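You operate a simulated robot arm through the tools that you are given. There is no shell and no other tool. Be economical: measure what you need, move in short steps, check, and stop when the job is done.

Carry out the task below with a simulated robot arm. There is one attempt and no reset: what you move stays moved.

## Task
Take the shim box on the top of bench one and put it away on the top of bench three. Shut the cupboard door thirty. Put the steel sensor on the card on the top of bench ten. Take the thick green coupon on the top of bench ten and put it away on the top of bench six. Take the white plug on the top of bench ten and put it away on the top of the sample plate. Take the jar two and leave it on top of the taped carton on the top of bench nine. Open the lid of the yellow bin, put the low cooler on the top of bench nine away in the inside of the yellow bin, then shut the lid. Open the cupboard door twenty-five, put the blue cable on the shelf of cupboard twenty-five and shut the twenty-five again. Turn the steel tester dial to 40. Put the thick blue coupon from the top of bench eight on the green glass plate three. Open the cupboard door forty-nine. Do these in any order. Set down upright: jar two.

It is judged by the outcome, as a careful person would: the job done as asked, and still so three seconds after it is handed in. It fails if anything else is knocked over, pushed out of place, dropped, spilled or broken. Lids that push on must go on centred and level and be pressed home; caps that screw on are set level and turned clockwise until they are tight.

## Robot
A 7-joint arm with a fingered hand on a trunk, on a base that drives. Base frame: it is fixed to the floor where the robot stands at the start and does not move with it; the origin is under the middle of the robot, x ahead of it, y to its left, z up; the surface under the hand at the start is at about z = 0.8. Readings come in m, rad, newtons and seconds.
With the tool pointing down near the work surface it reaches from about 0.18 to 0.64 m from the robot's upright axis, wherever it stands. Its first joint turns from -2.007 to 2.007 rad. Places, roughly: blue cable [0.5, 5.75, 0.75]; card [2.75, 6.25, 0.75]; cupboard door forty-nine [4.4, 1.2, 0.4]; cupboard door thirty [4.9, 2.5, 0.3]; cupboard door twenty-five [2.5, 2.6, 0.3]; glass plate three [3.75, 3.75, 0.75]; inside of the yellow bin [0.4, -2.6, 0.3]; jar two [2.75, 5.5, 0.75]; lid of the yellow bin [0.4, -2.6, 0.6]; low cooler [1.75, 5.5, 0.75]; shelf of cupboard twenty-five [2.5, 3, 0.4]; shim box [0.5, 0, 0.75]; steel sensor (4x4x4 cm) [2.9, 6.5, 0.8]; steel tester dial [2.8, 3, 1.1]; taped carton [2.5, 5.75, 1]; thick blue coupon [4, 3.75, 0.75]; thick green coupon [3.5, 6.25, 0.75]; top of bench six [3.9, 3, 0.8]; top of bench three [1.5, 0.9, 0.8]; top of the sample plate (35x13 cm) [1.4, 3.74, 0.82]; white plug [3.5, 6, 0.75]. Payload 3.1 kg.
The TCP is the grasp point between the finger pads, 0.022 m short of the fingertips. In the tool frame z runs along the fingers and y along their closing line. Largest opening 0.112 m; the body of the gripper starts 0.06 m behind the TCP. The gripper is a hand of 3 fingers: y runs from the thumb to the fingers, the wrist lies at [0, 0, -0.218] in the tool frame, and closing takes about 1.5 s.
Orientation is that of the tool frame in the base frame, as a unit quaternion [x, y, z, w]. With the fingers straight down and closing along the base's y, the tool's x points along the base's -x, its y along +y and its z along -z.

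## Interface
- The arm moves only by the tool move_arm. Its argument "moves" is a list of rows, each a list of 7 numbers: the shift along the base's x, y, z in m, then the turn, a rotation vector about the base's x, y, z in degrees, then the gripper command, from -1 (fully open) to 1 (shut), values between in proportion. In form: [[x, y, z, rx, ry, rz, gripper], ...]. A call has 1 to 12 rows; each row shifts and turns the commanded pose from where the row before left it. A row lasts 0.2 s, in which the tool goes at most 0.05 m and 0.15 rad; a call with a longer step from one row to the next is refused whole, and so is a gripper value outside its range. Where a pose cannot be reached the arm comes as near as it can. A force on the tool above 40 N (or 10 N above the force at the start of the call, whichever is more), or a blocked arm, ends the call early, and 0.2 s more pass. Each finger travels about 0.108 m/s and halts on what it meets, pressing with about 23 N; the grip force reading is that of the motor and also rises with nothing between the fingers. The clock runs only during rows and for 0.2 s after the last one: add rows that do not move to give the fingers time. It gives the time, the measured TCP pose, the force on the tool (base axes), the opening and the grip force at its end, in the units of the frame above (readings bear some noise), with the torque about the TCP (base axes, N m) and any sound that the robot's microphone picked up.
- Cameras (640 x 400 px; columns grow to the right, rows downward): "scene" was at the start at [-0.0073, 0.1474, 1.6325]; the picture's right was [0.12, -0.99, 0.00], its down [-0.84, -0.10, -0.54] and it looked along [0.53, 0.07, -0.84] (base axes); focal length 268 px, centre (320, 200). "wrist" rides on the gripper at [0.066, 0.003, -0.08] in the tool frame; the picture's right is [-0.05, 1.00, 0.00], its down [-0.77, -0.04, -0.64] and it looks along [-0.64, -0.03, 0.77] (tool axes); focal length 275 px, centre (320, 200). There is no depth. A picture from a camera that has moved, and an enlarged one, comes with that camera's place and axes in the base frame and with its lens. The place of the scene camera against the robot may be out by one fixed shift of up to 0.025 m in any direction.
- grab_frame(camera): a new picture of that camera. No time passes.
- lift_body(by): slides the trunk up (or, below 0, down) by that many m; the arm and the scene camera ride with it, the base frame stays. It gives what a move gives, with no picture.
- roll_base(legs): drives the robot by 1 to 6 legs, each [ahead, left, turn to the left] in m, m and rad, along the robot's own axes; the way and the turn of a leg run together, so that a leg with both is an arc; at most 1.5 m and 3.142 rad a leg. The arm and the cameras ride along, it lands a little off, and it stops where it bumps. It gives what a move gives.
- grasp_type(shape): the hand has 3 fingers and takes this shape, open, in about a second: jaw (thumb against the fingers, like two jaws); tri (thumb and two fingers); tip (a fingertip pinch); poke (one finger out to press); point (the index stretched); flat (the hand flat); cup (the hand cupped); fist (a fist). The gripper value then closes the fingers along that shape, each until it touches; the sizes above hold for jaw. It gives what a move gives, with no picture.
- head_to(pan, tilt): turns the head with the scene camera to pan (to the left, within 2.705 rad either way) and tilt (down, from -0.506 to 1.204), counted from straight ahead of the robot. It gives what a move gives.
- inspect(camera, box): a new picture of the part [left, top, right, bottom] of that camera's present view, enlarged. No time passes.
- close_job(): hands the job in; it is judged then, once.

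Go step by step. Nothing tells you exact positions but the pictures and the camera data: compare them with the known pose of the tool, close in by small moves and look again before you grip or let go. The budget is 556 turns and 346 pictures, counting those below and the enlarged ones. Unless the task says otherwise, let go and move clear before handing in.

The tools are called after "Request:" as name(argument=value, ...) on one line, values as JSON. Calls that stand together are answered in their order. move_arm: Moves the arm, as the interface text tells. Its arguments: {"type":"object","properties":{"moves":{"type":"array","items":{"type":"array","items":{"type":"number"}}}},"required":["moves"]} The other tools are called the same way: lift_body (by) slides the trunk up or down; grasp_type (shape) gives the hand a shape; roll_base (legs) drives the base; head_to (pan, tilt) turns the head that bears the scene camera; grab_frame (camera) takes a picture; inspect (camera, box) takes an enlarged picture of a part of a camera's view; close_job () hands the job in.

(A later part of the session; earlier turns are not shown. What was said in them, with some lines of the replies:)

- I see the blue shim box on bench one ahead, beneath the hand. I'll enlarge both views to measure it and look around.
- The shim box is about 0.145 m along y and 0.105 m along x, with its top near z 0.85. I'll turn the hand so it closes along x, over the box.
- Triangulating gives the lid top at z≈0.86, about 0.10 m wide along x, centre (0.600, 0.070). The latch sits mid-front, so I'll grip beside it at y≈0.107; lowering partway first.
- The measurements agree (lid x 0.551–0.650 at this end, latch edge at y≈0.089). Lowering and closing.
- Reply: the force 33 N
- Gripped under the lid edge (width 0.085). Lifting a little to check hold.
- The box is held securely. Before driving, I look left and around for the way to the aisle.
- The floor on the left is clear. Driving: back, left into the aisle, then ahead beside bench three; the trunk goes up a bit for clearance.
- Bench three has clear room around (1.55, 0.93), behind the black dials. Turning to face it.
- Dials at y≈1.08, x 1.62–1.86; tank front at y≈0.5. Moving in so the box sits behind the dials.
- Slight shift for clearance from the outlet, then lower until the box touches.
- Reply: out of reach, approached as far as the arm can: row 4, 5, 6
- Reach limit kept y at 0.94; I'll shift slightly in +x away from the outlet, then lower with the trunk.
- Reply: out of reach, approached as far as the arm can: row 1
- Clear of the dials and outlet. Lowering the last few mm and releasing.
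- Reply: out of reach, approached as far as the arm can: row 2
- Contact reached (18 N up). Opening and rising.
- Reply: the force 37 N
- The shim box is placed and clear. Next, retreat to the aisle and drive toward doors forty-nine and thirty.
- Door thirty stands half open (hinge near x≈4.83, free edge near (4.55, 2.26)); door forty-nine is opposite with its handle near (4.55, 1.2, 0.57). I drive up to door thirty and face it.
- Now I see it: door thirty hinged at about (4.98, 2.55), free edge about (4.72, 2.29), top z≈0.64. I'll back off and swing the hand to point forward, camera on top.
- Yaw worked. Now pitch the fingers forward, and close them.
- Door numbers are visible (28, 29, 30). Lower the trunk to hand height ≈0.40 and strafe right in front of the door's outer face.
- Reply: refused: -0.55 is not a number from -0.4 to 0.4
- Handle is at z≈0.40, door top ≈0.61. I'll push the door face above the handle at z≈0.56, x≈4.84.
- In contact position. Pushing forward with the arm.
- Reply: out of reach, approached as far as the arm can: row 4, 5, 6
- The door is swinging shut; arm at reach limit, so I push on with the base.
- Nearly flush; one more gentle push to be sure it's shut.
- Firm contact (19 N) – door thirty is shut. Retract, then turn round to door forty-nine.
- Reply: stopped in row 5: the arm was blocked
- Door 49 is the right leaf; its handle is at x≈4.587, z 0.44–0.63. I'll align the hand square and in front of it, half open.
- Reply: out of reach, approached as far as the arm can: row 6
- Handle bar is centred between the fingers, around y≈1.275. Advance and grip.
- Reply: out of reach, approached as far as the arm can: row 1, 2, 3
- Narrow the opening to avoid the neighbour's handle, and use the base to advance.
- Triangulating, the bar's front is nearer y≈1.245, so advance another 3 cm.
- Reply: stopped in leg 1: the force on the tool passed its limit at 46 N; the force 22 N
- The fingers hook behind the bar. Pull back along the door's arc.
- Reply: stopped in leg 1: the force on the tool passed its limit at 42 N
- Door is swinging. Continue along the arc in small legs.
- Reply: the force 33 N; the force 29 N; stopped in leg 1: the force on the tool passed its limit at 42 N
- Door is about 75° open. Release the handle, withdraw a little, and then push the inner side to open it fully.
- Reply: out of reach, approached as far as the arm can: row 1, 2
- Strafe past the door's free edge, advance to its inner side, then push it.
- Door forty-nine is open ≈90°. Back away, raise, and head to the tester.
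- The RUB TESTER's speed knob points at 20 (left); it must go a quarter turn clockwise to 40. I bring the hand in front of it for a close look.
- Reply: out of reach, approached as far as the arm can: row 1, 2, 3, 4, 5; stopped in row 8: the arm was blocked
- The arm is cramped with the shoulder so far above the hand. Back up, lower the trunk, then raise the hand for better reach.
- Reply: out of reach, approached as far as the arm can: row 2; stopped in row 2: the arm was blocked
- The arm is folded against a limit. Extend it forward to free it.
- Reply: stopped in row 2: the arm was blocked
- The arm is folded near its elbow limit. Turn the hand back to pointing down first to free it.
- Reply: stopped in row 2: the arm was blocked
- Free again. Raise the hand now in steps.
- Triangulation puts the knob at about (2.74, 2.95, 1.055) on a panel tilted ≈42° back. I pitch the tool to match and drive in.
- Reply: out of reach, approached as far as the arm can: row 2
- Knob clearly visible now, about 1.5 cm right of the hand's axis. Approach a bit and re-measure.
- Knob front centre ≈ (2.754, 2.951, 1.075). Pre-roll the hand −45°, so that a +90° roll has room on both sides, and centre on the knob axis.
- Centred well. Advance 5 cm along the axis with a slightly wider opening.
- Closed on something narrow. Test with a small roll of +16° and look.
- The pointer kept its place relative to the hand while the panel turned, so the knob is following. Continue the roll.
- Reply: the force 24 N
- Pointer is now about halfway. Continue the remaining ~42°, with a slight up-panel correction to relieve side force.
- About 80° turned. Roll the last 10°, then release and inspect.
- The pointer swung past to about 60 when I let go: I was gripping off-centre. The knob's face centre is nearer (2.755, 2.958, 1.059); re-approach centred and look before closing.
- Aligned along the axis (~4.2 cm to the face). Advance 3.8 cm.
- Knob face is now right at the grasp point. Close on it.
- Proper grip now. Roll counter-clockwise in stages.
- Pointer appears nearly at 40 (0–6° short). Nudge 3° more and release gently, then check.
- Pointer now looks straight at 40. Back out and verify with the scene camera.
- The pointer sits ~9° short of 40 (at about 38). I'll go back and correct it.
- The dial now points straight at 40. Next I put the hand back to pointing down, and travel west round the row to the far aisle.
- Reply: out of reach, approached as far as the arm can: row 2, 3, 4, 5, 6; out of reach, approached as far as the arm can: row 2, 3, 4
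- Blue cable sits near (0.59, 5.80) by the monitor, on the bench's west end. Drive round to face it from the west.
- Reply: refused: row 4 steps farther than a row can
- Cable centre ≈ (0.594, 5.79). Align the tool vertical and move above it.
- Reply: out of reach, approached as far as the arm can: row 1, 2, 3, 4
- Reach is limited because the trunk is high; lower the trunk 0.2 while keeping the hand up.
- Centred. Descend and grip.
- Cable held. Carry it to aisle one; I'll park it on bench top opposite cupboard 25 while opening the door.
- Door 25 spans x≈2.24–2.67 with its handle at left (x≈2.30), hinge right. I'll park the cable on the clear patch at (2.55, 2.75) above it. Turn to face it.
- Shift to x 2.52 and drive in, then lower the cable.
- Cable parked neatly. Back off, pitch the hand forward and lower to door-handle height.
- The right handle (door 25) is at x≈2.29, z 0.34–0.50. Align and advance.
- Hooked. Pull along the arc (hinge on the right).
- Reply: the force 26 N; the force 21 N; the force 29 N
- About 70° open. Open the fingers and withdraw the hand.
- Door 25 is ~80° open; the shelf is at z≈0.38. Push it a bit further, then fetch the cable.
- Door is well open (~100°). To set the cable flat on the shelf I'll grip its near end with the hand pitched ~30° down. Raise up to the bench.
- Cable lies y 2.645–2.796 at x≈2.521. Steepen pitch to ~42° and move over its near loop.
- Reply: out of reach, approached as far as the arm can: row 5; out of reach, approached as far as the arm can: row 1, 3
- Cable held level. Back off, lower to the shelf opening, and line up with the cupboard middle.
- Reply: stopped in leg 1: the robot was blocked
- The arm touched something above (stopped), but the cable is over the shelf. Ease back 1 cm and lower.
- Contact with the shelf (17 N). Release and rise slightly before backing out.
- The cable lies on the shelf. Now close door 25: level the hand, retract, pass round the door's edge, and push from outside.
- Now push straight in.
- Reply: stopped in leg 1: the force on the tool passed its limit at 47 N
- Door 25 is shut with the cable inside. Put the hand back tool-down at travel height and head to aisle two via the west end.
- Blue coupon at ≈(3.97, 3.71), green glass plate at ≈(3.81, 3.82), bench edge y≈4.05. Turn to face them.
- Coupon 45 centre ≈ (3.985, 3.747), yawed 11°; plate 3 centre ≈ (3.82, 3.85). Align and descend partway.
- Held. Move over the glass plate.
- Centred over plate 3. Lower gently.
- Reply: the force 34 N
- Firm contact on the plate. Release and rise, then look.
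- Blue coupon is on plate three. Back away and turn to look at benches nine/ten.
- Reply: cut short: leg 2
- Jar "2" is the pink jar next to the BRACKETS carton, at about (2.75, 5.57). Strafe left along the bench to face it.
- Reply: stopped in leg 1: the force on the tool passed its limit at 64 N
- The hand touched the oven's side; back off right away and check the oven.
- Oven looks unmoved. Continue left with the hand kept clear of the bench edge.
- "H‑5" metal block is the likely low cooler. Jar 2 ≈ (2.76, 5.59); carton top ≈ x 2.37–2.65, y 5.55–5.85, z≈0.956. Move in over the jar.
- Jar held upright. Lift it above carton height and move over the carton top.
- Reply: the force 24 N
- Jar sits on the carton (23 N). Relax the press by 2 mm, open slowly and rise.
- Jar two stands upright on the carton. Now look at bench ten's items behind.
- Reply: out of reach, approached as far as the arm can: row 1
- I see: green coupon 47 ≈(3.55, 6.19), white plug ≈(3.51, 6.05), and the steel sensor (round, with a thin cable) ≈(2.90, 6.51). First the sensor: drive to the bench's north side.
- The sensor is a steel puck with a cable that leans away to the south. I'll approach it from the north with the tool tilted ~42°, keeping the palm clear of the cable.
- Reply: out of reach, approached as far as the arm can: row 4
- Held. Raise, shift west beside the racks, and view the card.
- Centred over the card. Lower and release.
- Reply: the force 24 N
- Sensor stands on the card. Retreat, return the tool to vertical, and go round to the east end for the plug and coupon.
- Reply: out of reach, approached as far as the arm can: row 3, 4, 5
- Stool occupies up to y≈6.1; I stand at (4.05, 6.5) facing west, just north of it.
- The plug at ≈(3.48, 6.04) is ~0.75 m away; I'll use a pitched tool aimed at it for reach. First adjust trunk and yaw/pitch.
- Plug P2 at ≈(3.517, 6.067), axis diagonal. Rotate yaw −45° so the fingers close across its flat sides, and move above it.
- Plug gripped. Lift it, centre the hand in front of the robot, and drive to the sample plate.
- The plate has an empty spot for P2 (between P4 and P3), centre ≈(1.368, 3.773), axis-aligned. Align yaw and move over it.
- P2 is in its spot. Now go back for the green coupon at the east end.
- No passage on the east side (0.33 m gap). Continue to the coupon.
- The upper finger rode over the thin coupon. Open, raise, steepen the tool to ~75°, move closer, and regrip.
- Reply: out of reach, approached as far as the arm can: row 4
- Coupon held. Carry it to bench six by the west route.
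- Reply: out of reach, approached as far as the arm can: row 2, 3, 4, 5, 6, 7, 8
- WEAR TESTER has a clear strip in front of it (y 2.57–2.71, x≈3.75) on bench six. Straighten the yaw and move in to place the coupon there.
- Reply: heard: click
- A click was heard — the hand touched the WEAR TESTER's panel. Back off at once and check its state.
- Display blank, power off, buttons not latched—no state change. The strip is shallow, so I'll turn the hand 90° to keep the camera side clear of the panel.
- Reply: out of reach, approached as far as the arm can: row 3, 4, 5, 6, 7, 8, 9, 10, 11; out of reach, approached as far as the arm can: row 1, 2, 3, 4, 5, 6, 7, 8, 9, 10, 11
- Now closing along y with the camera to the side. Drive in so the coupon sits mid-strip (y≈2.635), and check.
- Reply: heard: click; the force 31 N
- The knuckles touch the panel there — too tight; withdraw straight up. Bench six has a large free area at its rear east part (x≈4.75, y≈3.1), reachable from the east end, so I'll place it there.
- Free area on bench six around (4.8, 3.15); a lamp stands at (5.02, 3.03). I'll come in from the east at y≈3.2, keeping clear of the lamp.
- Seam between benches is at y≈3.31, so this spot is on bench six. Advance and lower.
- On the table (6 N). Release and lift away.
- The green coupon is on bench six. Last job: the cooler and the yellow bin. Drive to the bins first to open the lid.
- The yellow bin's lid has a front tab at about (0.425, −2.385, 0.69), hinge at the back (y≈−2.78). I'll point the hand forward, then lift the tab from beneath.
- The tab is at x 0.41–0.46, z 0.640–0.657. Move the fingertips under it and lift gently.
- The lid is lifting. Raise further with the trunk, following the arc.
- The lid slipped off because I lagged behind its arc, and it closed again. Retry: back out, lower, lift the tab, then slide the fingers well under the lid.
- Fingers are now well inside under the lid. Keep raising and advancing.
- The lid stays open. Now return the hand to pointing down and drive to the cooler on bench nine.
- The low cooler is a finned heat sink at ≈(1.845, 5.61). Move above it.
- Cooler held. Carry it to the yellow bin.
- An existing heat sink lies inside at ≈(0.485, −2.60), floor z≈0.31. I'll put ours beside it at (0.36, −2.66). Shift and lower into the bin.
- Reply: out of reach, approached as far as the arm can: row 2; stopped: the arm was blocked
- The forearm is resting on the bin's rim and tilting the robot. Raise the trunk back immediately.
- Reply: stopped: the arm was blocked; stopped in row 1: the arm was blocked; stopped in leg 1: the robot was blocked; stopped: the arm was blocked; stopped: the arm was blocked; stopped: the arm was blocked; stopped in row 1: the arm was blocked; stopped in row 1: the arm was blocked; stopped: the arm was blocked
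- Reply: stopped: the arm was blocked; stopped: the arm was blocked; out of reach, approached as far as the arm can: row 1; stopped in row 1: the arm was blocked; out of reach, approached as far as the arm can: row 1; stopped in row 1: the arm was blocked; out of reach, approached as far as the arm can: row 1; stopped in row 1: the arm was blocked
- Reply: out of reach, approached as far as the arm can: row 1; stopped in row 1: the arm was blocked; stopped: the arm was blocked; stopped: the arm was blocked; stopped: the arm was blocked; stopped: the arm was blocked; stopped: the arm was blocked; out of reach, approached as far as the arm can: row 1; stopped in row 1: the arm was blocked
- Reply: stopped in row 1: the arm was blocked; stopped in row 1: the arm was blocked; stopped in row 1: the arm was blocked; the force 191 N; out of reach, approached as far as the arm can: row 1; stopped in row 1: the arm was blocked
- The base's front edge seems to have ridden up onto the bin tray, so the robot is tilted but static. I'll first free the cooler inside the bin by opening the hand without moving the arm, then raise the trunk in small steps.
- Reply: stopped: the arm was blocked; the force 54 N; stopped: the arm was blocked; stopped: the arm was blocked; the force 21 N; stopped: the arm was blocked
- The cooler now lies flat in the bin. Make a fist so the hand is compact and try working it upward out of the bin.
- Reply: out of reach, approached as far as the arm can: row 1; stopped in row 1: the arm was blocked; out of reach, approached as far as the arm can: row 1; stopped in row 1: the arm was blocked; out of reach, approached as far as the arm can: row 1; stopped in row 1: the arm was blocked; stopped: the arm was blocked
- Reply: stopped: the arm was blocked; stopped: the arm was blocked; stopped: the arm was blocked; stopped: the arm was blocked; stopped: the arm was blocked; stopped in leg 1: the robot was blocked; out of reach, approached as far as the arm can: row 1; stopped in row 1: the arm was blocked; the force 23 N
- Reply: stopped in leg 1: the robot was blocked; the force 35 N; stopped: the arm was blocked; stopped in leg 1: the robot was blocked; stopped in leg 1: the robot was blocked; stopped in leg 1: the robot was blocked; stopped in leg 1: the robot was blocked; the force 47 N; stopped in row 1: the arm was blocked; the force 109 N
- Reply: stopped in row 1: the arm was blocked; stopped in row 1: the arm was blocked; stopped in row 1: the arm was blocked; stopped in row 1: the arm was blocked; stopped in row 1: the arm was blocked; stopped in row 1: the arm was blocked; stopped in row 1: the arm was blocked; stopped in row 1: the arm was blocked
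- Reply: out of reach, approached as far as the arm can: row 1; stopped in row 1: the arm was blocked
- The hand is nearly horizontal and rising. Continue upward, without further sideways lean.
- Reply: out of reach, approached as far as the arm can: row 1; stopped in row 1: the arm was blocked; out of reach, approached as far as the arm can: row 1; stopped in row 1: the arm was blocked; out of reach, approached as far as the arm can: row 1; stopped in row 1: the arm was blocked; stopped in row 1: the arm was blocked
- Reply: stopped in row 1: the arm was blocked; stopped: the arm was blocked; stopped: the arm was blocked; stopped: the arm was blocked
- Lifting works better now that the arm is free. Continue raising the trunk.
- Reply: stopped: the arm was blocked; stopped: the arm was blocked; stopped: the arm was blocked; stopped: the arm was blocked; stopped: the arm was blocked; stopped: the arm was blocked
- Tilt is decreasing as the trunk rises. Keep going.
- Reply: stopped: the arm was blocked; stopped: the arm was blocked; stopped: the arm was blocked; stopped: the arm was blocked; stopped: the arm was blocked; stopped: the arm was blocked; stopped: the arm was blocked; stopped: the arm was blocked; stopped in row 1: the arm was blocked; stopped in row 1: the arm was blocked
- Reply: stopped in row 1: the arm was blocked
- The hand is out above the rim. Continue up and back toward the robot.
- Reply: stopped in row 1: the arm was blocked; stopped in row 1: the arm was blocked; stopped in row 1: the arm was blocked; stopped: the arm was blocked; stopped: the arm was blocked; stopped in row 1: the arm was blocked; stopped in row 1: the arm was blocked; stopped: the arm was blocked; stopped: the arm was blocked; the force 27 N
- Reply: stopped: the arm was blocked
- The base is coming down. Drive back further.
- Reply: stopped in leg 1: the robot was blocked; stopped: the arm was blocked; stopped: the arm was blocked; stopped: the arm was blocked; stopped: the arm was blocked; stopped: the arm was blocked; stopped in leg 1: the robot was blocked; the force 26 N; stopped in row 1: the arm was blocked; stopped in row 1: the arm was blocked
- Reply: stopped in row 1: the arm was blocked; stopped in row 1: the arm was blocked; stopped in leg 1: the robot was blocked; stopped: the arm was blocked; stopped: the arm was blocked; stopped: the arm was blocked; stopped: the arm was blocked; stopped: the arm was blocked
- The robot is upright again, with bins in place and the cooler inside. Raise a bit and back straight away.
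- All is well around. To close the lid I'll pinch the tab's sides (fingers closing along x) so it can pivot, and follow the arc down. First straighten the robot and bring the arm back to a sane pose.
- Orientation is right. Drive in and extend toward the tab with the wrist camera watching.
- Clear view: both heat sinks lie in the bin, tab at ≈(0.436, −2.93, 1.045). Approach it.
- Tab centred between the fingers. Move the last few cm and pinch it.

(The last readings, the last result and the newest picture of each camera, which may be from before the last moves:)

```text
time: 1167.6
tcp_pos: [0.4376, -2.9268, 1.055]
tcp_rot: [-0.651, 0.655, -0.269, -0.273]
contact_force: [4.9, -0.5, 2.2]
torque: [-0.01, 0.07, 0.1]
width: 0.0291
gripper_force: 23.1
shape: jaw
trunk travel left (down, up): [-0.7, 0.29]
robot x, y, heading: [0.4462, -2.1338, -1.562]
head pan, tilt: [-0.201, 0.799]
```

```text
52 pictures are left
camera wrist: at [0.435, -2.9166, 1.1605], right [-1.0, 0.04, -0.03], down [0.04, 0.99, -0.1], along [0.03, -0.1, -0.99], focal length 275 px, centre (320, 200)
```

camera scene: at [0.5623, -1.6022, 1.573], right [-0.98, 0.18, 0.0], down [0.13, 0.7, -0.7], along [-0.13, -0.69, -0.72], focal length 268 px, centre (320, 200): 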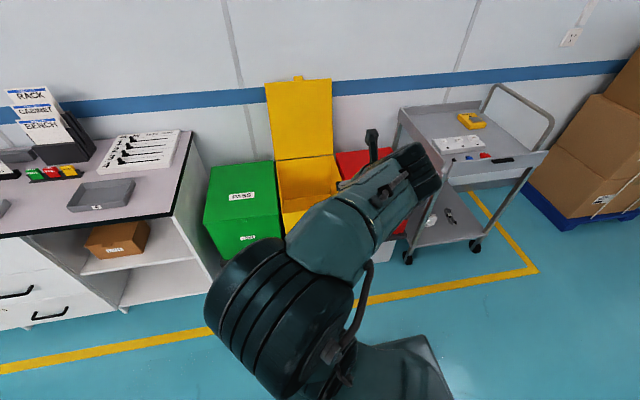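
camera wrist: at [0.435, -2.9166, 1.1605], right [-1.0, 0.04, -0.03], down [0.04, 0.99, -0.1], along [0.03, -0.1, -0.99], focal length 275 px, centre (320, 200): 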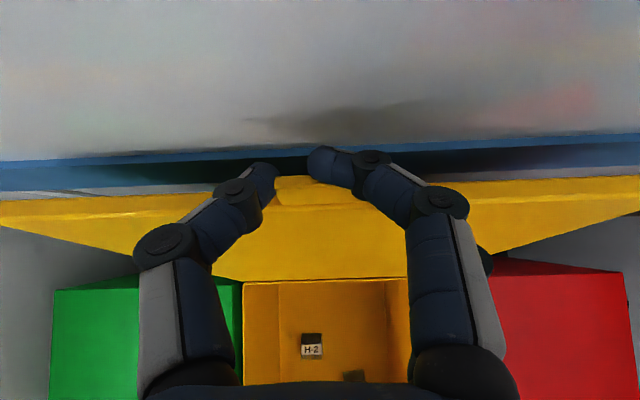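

The upper finger hooks behind the tab. Pull it forward along the arc.

Request:
move_arm(moves=[[0, 0.035, 0.007, 0, 0, 0, 0.9], [0, 0.035, 0.005, 0, 0, 0, 0.9], [0, 0.037, 0.0, 0, 0, 0, 0.9], [0, 0.036, 0.0, 0, 0, 0, 0.9], [0, 0.036, -0.005, 0, 0, 0, 0.9], [0, 0.035, -0.007, 0, 0, 0, 0.9], [0, 0, 0, 0, 0, 0, 0.9]])

Request:
grab_frame(camera="wrist")

Request:
grab_frame(camera="scene")

```text
time: 1169.2
tcp_pos: [0.4371, -2.7113, 1.0579]
tcp_rot: [-0.652, 0.654, -0.269, -0.271]
contact_force: [9.7, 1.3, 1.4]
torque: [-0.01, -0.05, -0.12]
width: 0.0277
gripper_force: 23.0
shape: jaw
trunk travel left (down, up): [-0.7, 0.29]
robot x, y, heading: [0.4486, -2.1356, -1.567]
head pan, tilt: [-0.201, 0.799]
```

```text
51 pictures are left
camera wrist: at [0.434, -2.7015, 1.1627], right [-1.0, 0.04, -0.03], down [0.04, 0.99, -0.1], along [0.03, -0.1, -0.99], focal length 275 px, centre (320, 200)
```

wrist: 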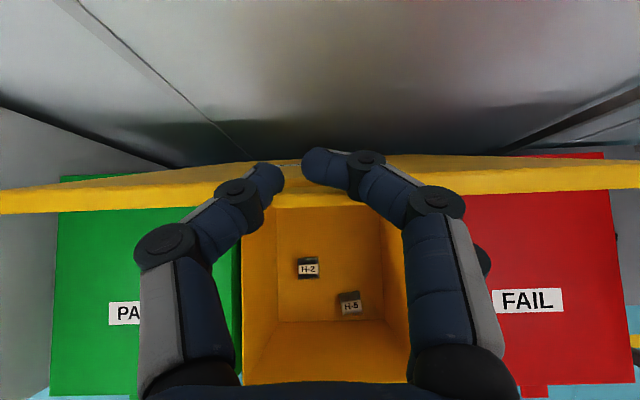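

```text
50 pictures are left
camera scene: at [0.5709, -2.1677, 1.5727], right [-0.98, 0.19, 0.0], down [0.14, 0.7, -0.7], along [-0.14, -0.68, -0.72], focal length 268 px, centre (320, 200)
```

scene: 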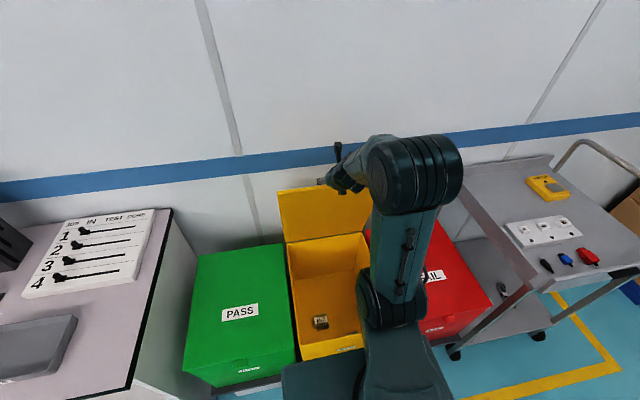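

The lid follows nicely. Continue the arc with the arm, then with alternating small base and arm steps.

Request:
move_arm(moves=[[0, 0.034, -0.011, 0, 0, 0, 0.9], [0, 0.034, -0.014, 0, 0, 0, 0.9], [0, 0.032, -0.017, 0, 0, 0, 0.9], [0, 0.031, -0.02, 0, 0, 0, 0.9], [0, 0.029, -0.023, 0, 0, 0, 0.9], [0, 0, 0, 0, 0, 0, 0.9]])

Request:
grab_frame(camera="wrist")

```text
time: 1170.6
tcp_pos: [0.4362, -2.5533, 0.9736]
tcp_rot: [-0.651, 0.656, -0.27, -0.272]
contact_force: [-0.5, -0.4, 0.2]
torque: [-0.01, -0.03, -0.03]
width: 0.0148
gripper_force: 23.0
shape: jaw
trunk travel left (down, up): [-0.7, 0.29]
robot x, y, heading: [0.4475, -2.1344, -1.564]
head pan, tilt: [-0.201, 0.799]
```

```text
49 pictures are left
camera wrist: at [0.4341, -2.543, 1.0779], right [-1.0, 0.04, -0.03], down [0.04, 0.99, -0.1], along [0.03, -0.1, -0.99], focal length 275 px, centre (320, 200)
```

wrist: 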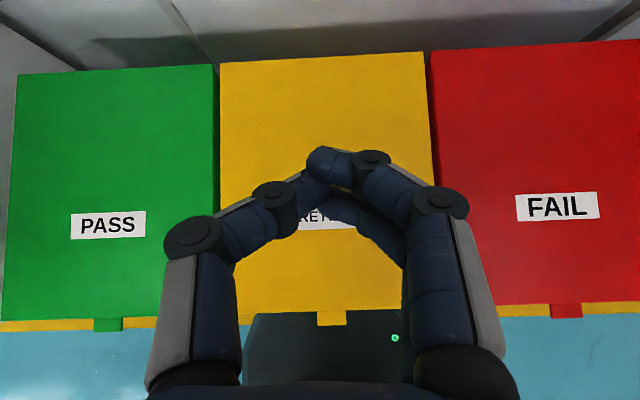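

The lid slipped from the fingers and has swung shut. Back away and verify everything.

Request:
move_arm(moves=[[0, 0.0, 0.04, 0, 0, 0, 0.5], [0, 0.0, 0.04, 0, 0, 0, 0.5]])

Request:
roll_base(legs=[[-0.6, 0, 0]])

Request:
head_to(pan=0.0, tilt=0.6)

Request:
grab_frame(camera="scene")

Request:
inspect(camera="scene", box=[240, 150, 420, 280])

```text
time: 1171.2
tcp_pos: [0.4379, -2.551, 1.0506]
tcp_rot: [-0.651, 0.656, -0.27, -0.272]
contact_force: [-0.4, -0.5, -0.6]
torque: [0.0, 0.02, 0.0]
width: 0.0277
gripper_force: 0.0
shape: jaw
trunk travel left (down, up): [-0.7, 0.29]
robot x, y, heading: [0.4438, -2.1356, -1.569]
head pan, tilt: [-0.201, 0.799]
```

```text
time: 1174.5
tcp_pos: [0.4331, -1.9608, 1.0504]
tcp_rot: [-0.653, 0.654, -0.269, -0.271]
contact_force: [0.8, -0.3, -0.7]
torque: [0.01, 0.0, 0.01]
width: 0.0279
gripper_force: 0.0
shape: jaw
trunk travel left (down, up): [-0.7, 0.29]
robot x, y, heading: [0.4401, -1.5437, -1.554]
head pan, tilt: [-0.201, 0.799]
```

```text
time: 1175.3
tcp_pos: [0.4328, -1.961, 1.0521]
tcp_rot: [-0.652, 0.654, -0.27, -0.271]
contact_force: [-0.4, 0.0, 0.6]
torque: [-0.01, 0.01, -0.01]
width: 0.0278
gripper_force: 0.0
shape: jaw
trunk travel left (down, up): [-0.7, 0.29]
robot x, y, heading: [0.4415, -1.5431, -1.559]
head pan, tilt: [0.0, 0.6]
```

```text
48 pictures are left
camera scene: at [0.5782, -1.5864, 1.5898], right [-1.0, -0.01, 0.0], down [-0.01, 0.57, -0.82], along [0.01, -0.82, -0.57], focal length 268 px, centre (320, 200)
```

scene: 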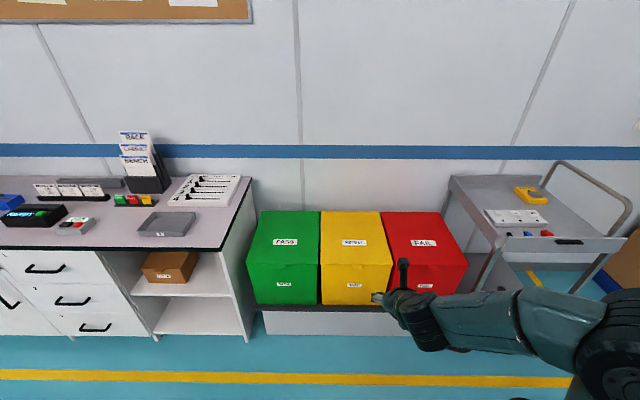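

```text
3.08 times, centred on (330, 215) of scene
camera zoom: at [0.5782, -1.5864, 1.5898], right [-1.0, -0.01, 0.0], down [-0.01, 0.57, -0.82], along [0.01, -0.82, -0.57], focal length 826 px, centre (289, 154)
```

zoom: 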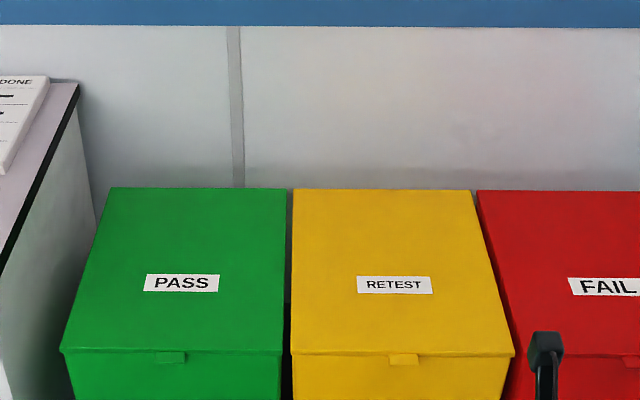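

The yellow lid is flush, the cooler is inside, and the bins, cart and cabinet are in place; every other job was checked as I finished it. Handing in.

Request:
close_job()

```text
The job is handed in.
```

I finished all eleven tasks and handed the job in, but five mishaps along the way could affect the judging.

- **Oven:** my hand bumped the side of the oven on bench nine while I was driving past. It looked unmoved afterwards.
- **Wear tester:** while looking for a spot for the green coupon, I touched the wear tester's front panel twice and heard a click each time. I checked it closely after the first touch: its display was blank, its power was off and no button had stayed in. After the second touch I only took a general look, which showed no change. I put the coupon elsewhere on bench six.
- **Yellow bin, lowering the cooler:** the arm caught on the bin's rim and tipped the robot back about 25°. My hand pressed hard on the inside of the bin while I worked it free. The bins, cart and cabinet were still in place afterwards.
- **Low cooler:** I had to let it go inside the bin from roughly 13 cm up. It landed flat next to the other heat sink.
- **Bin lid:** it fell shut on its own twice, once while I was opening it and once at the end. It now sits flush with the other bins' lids.

I checked each of the other jobs as I finished it, but did not go round them all again before handing in.
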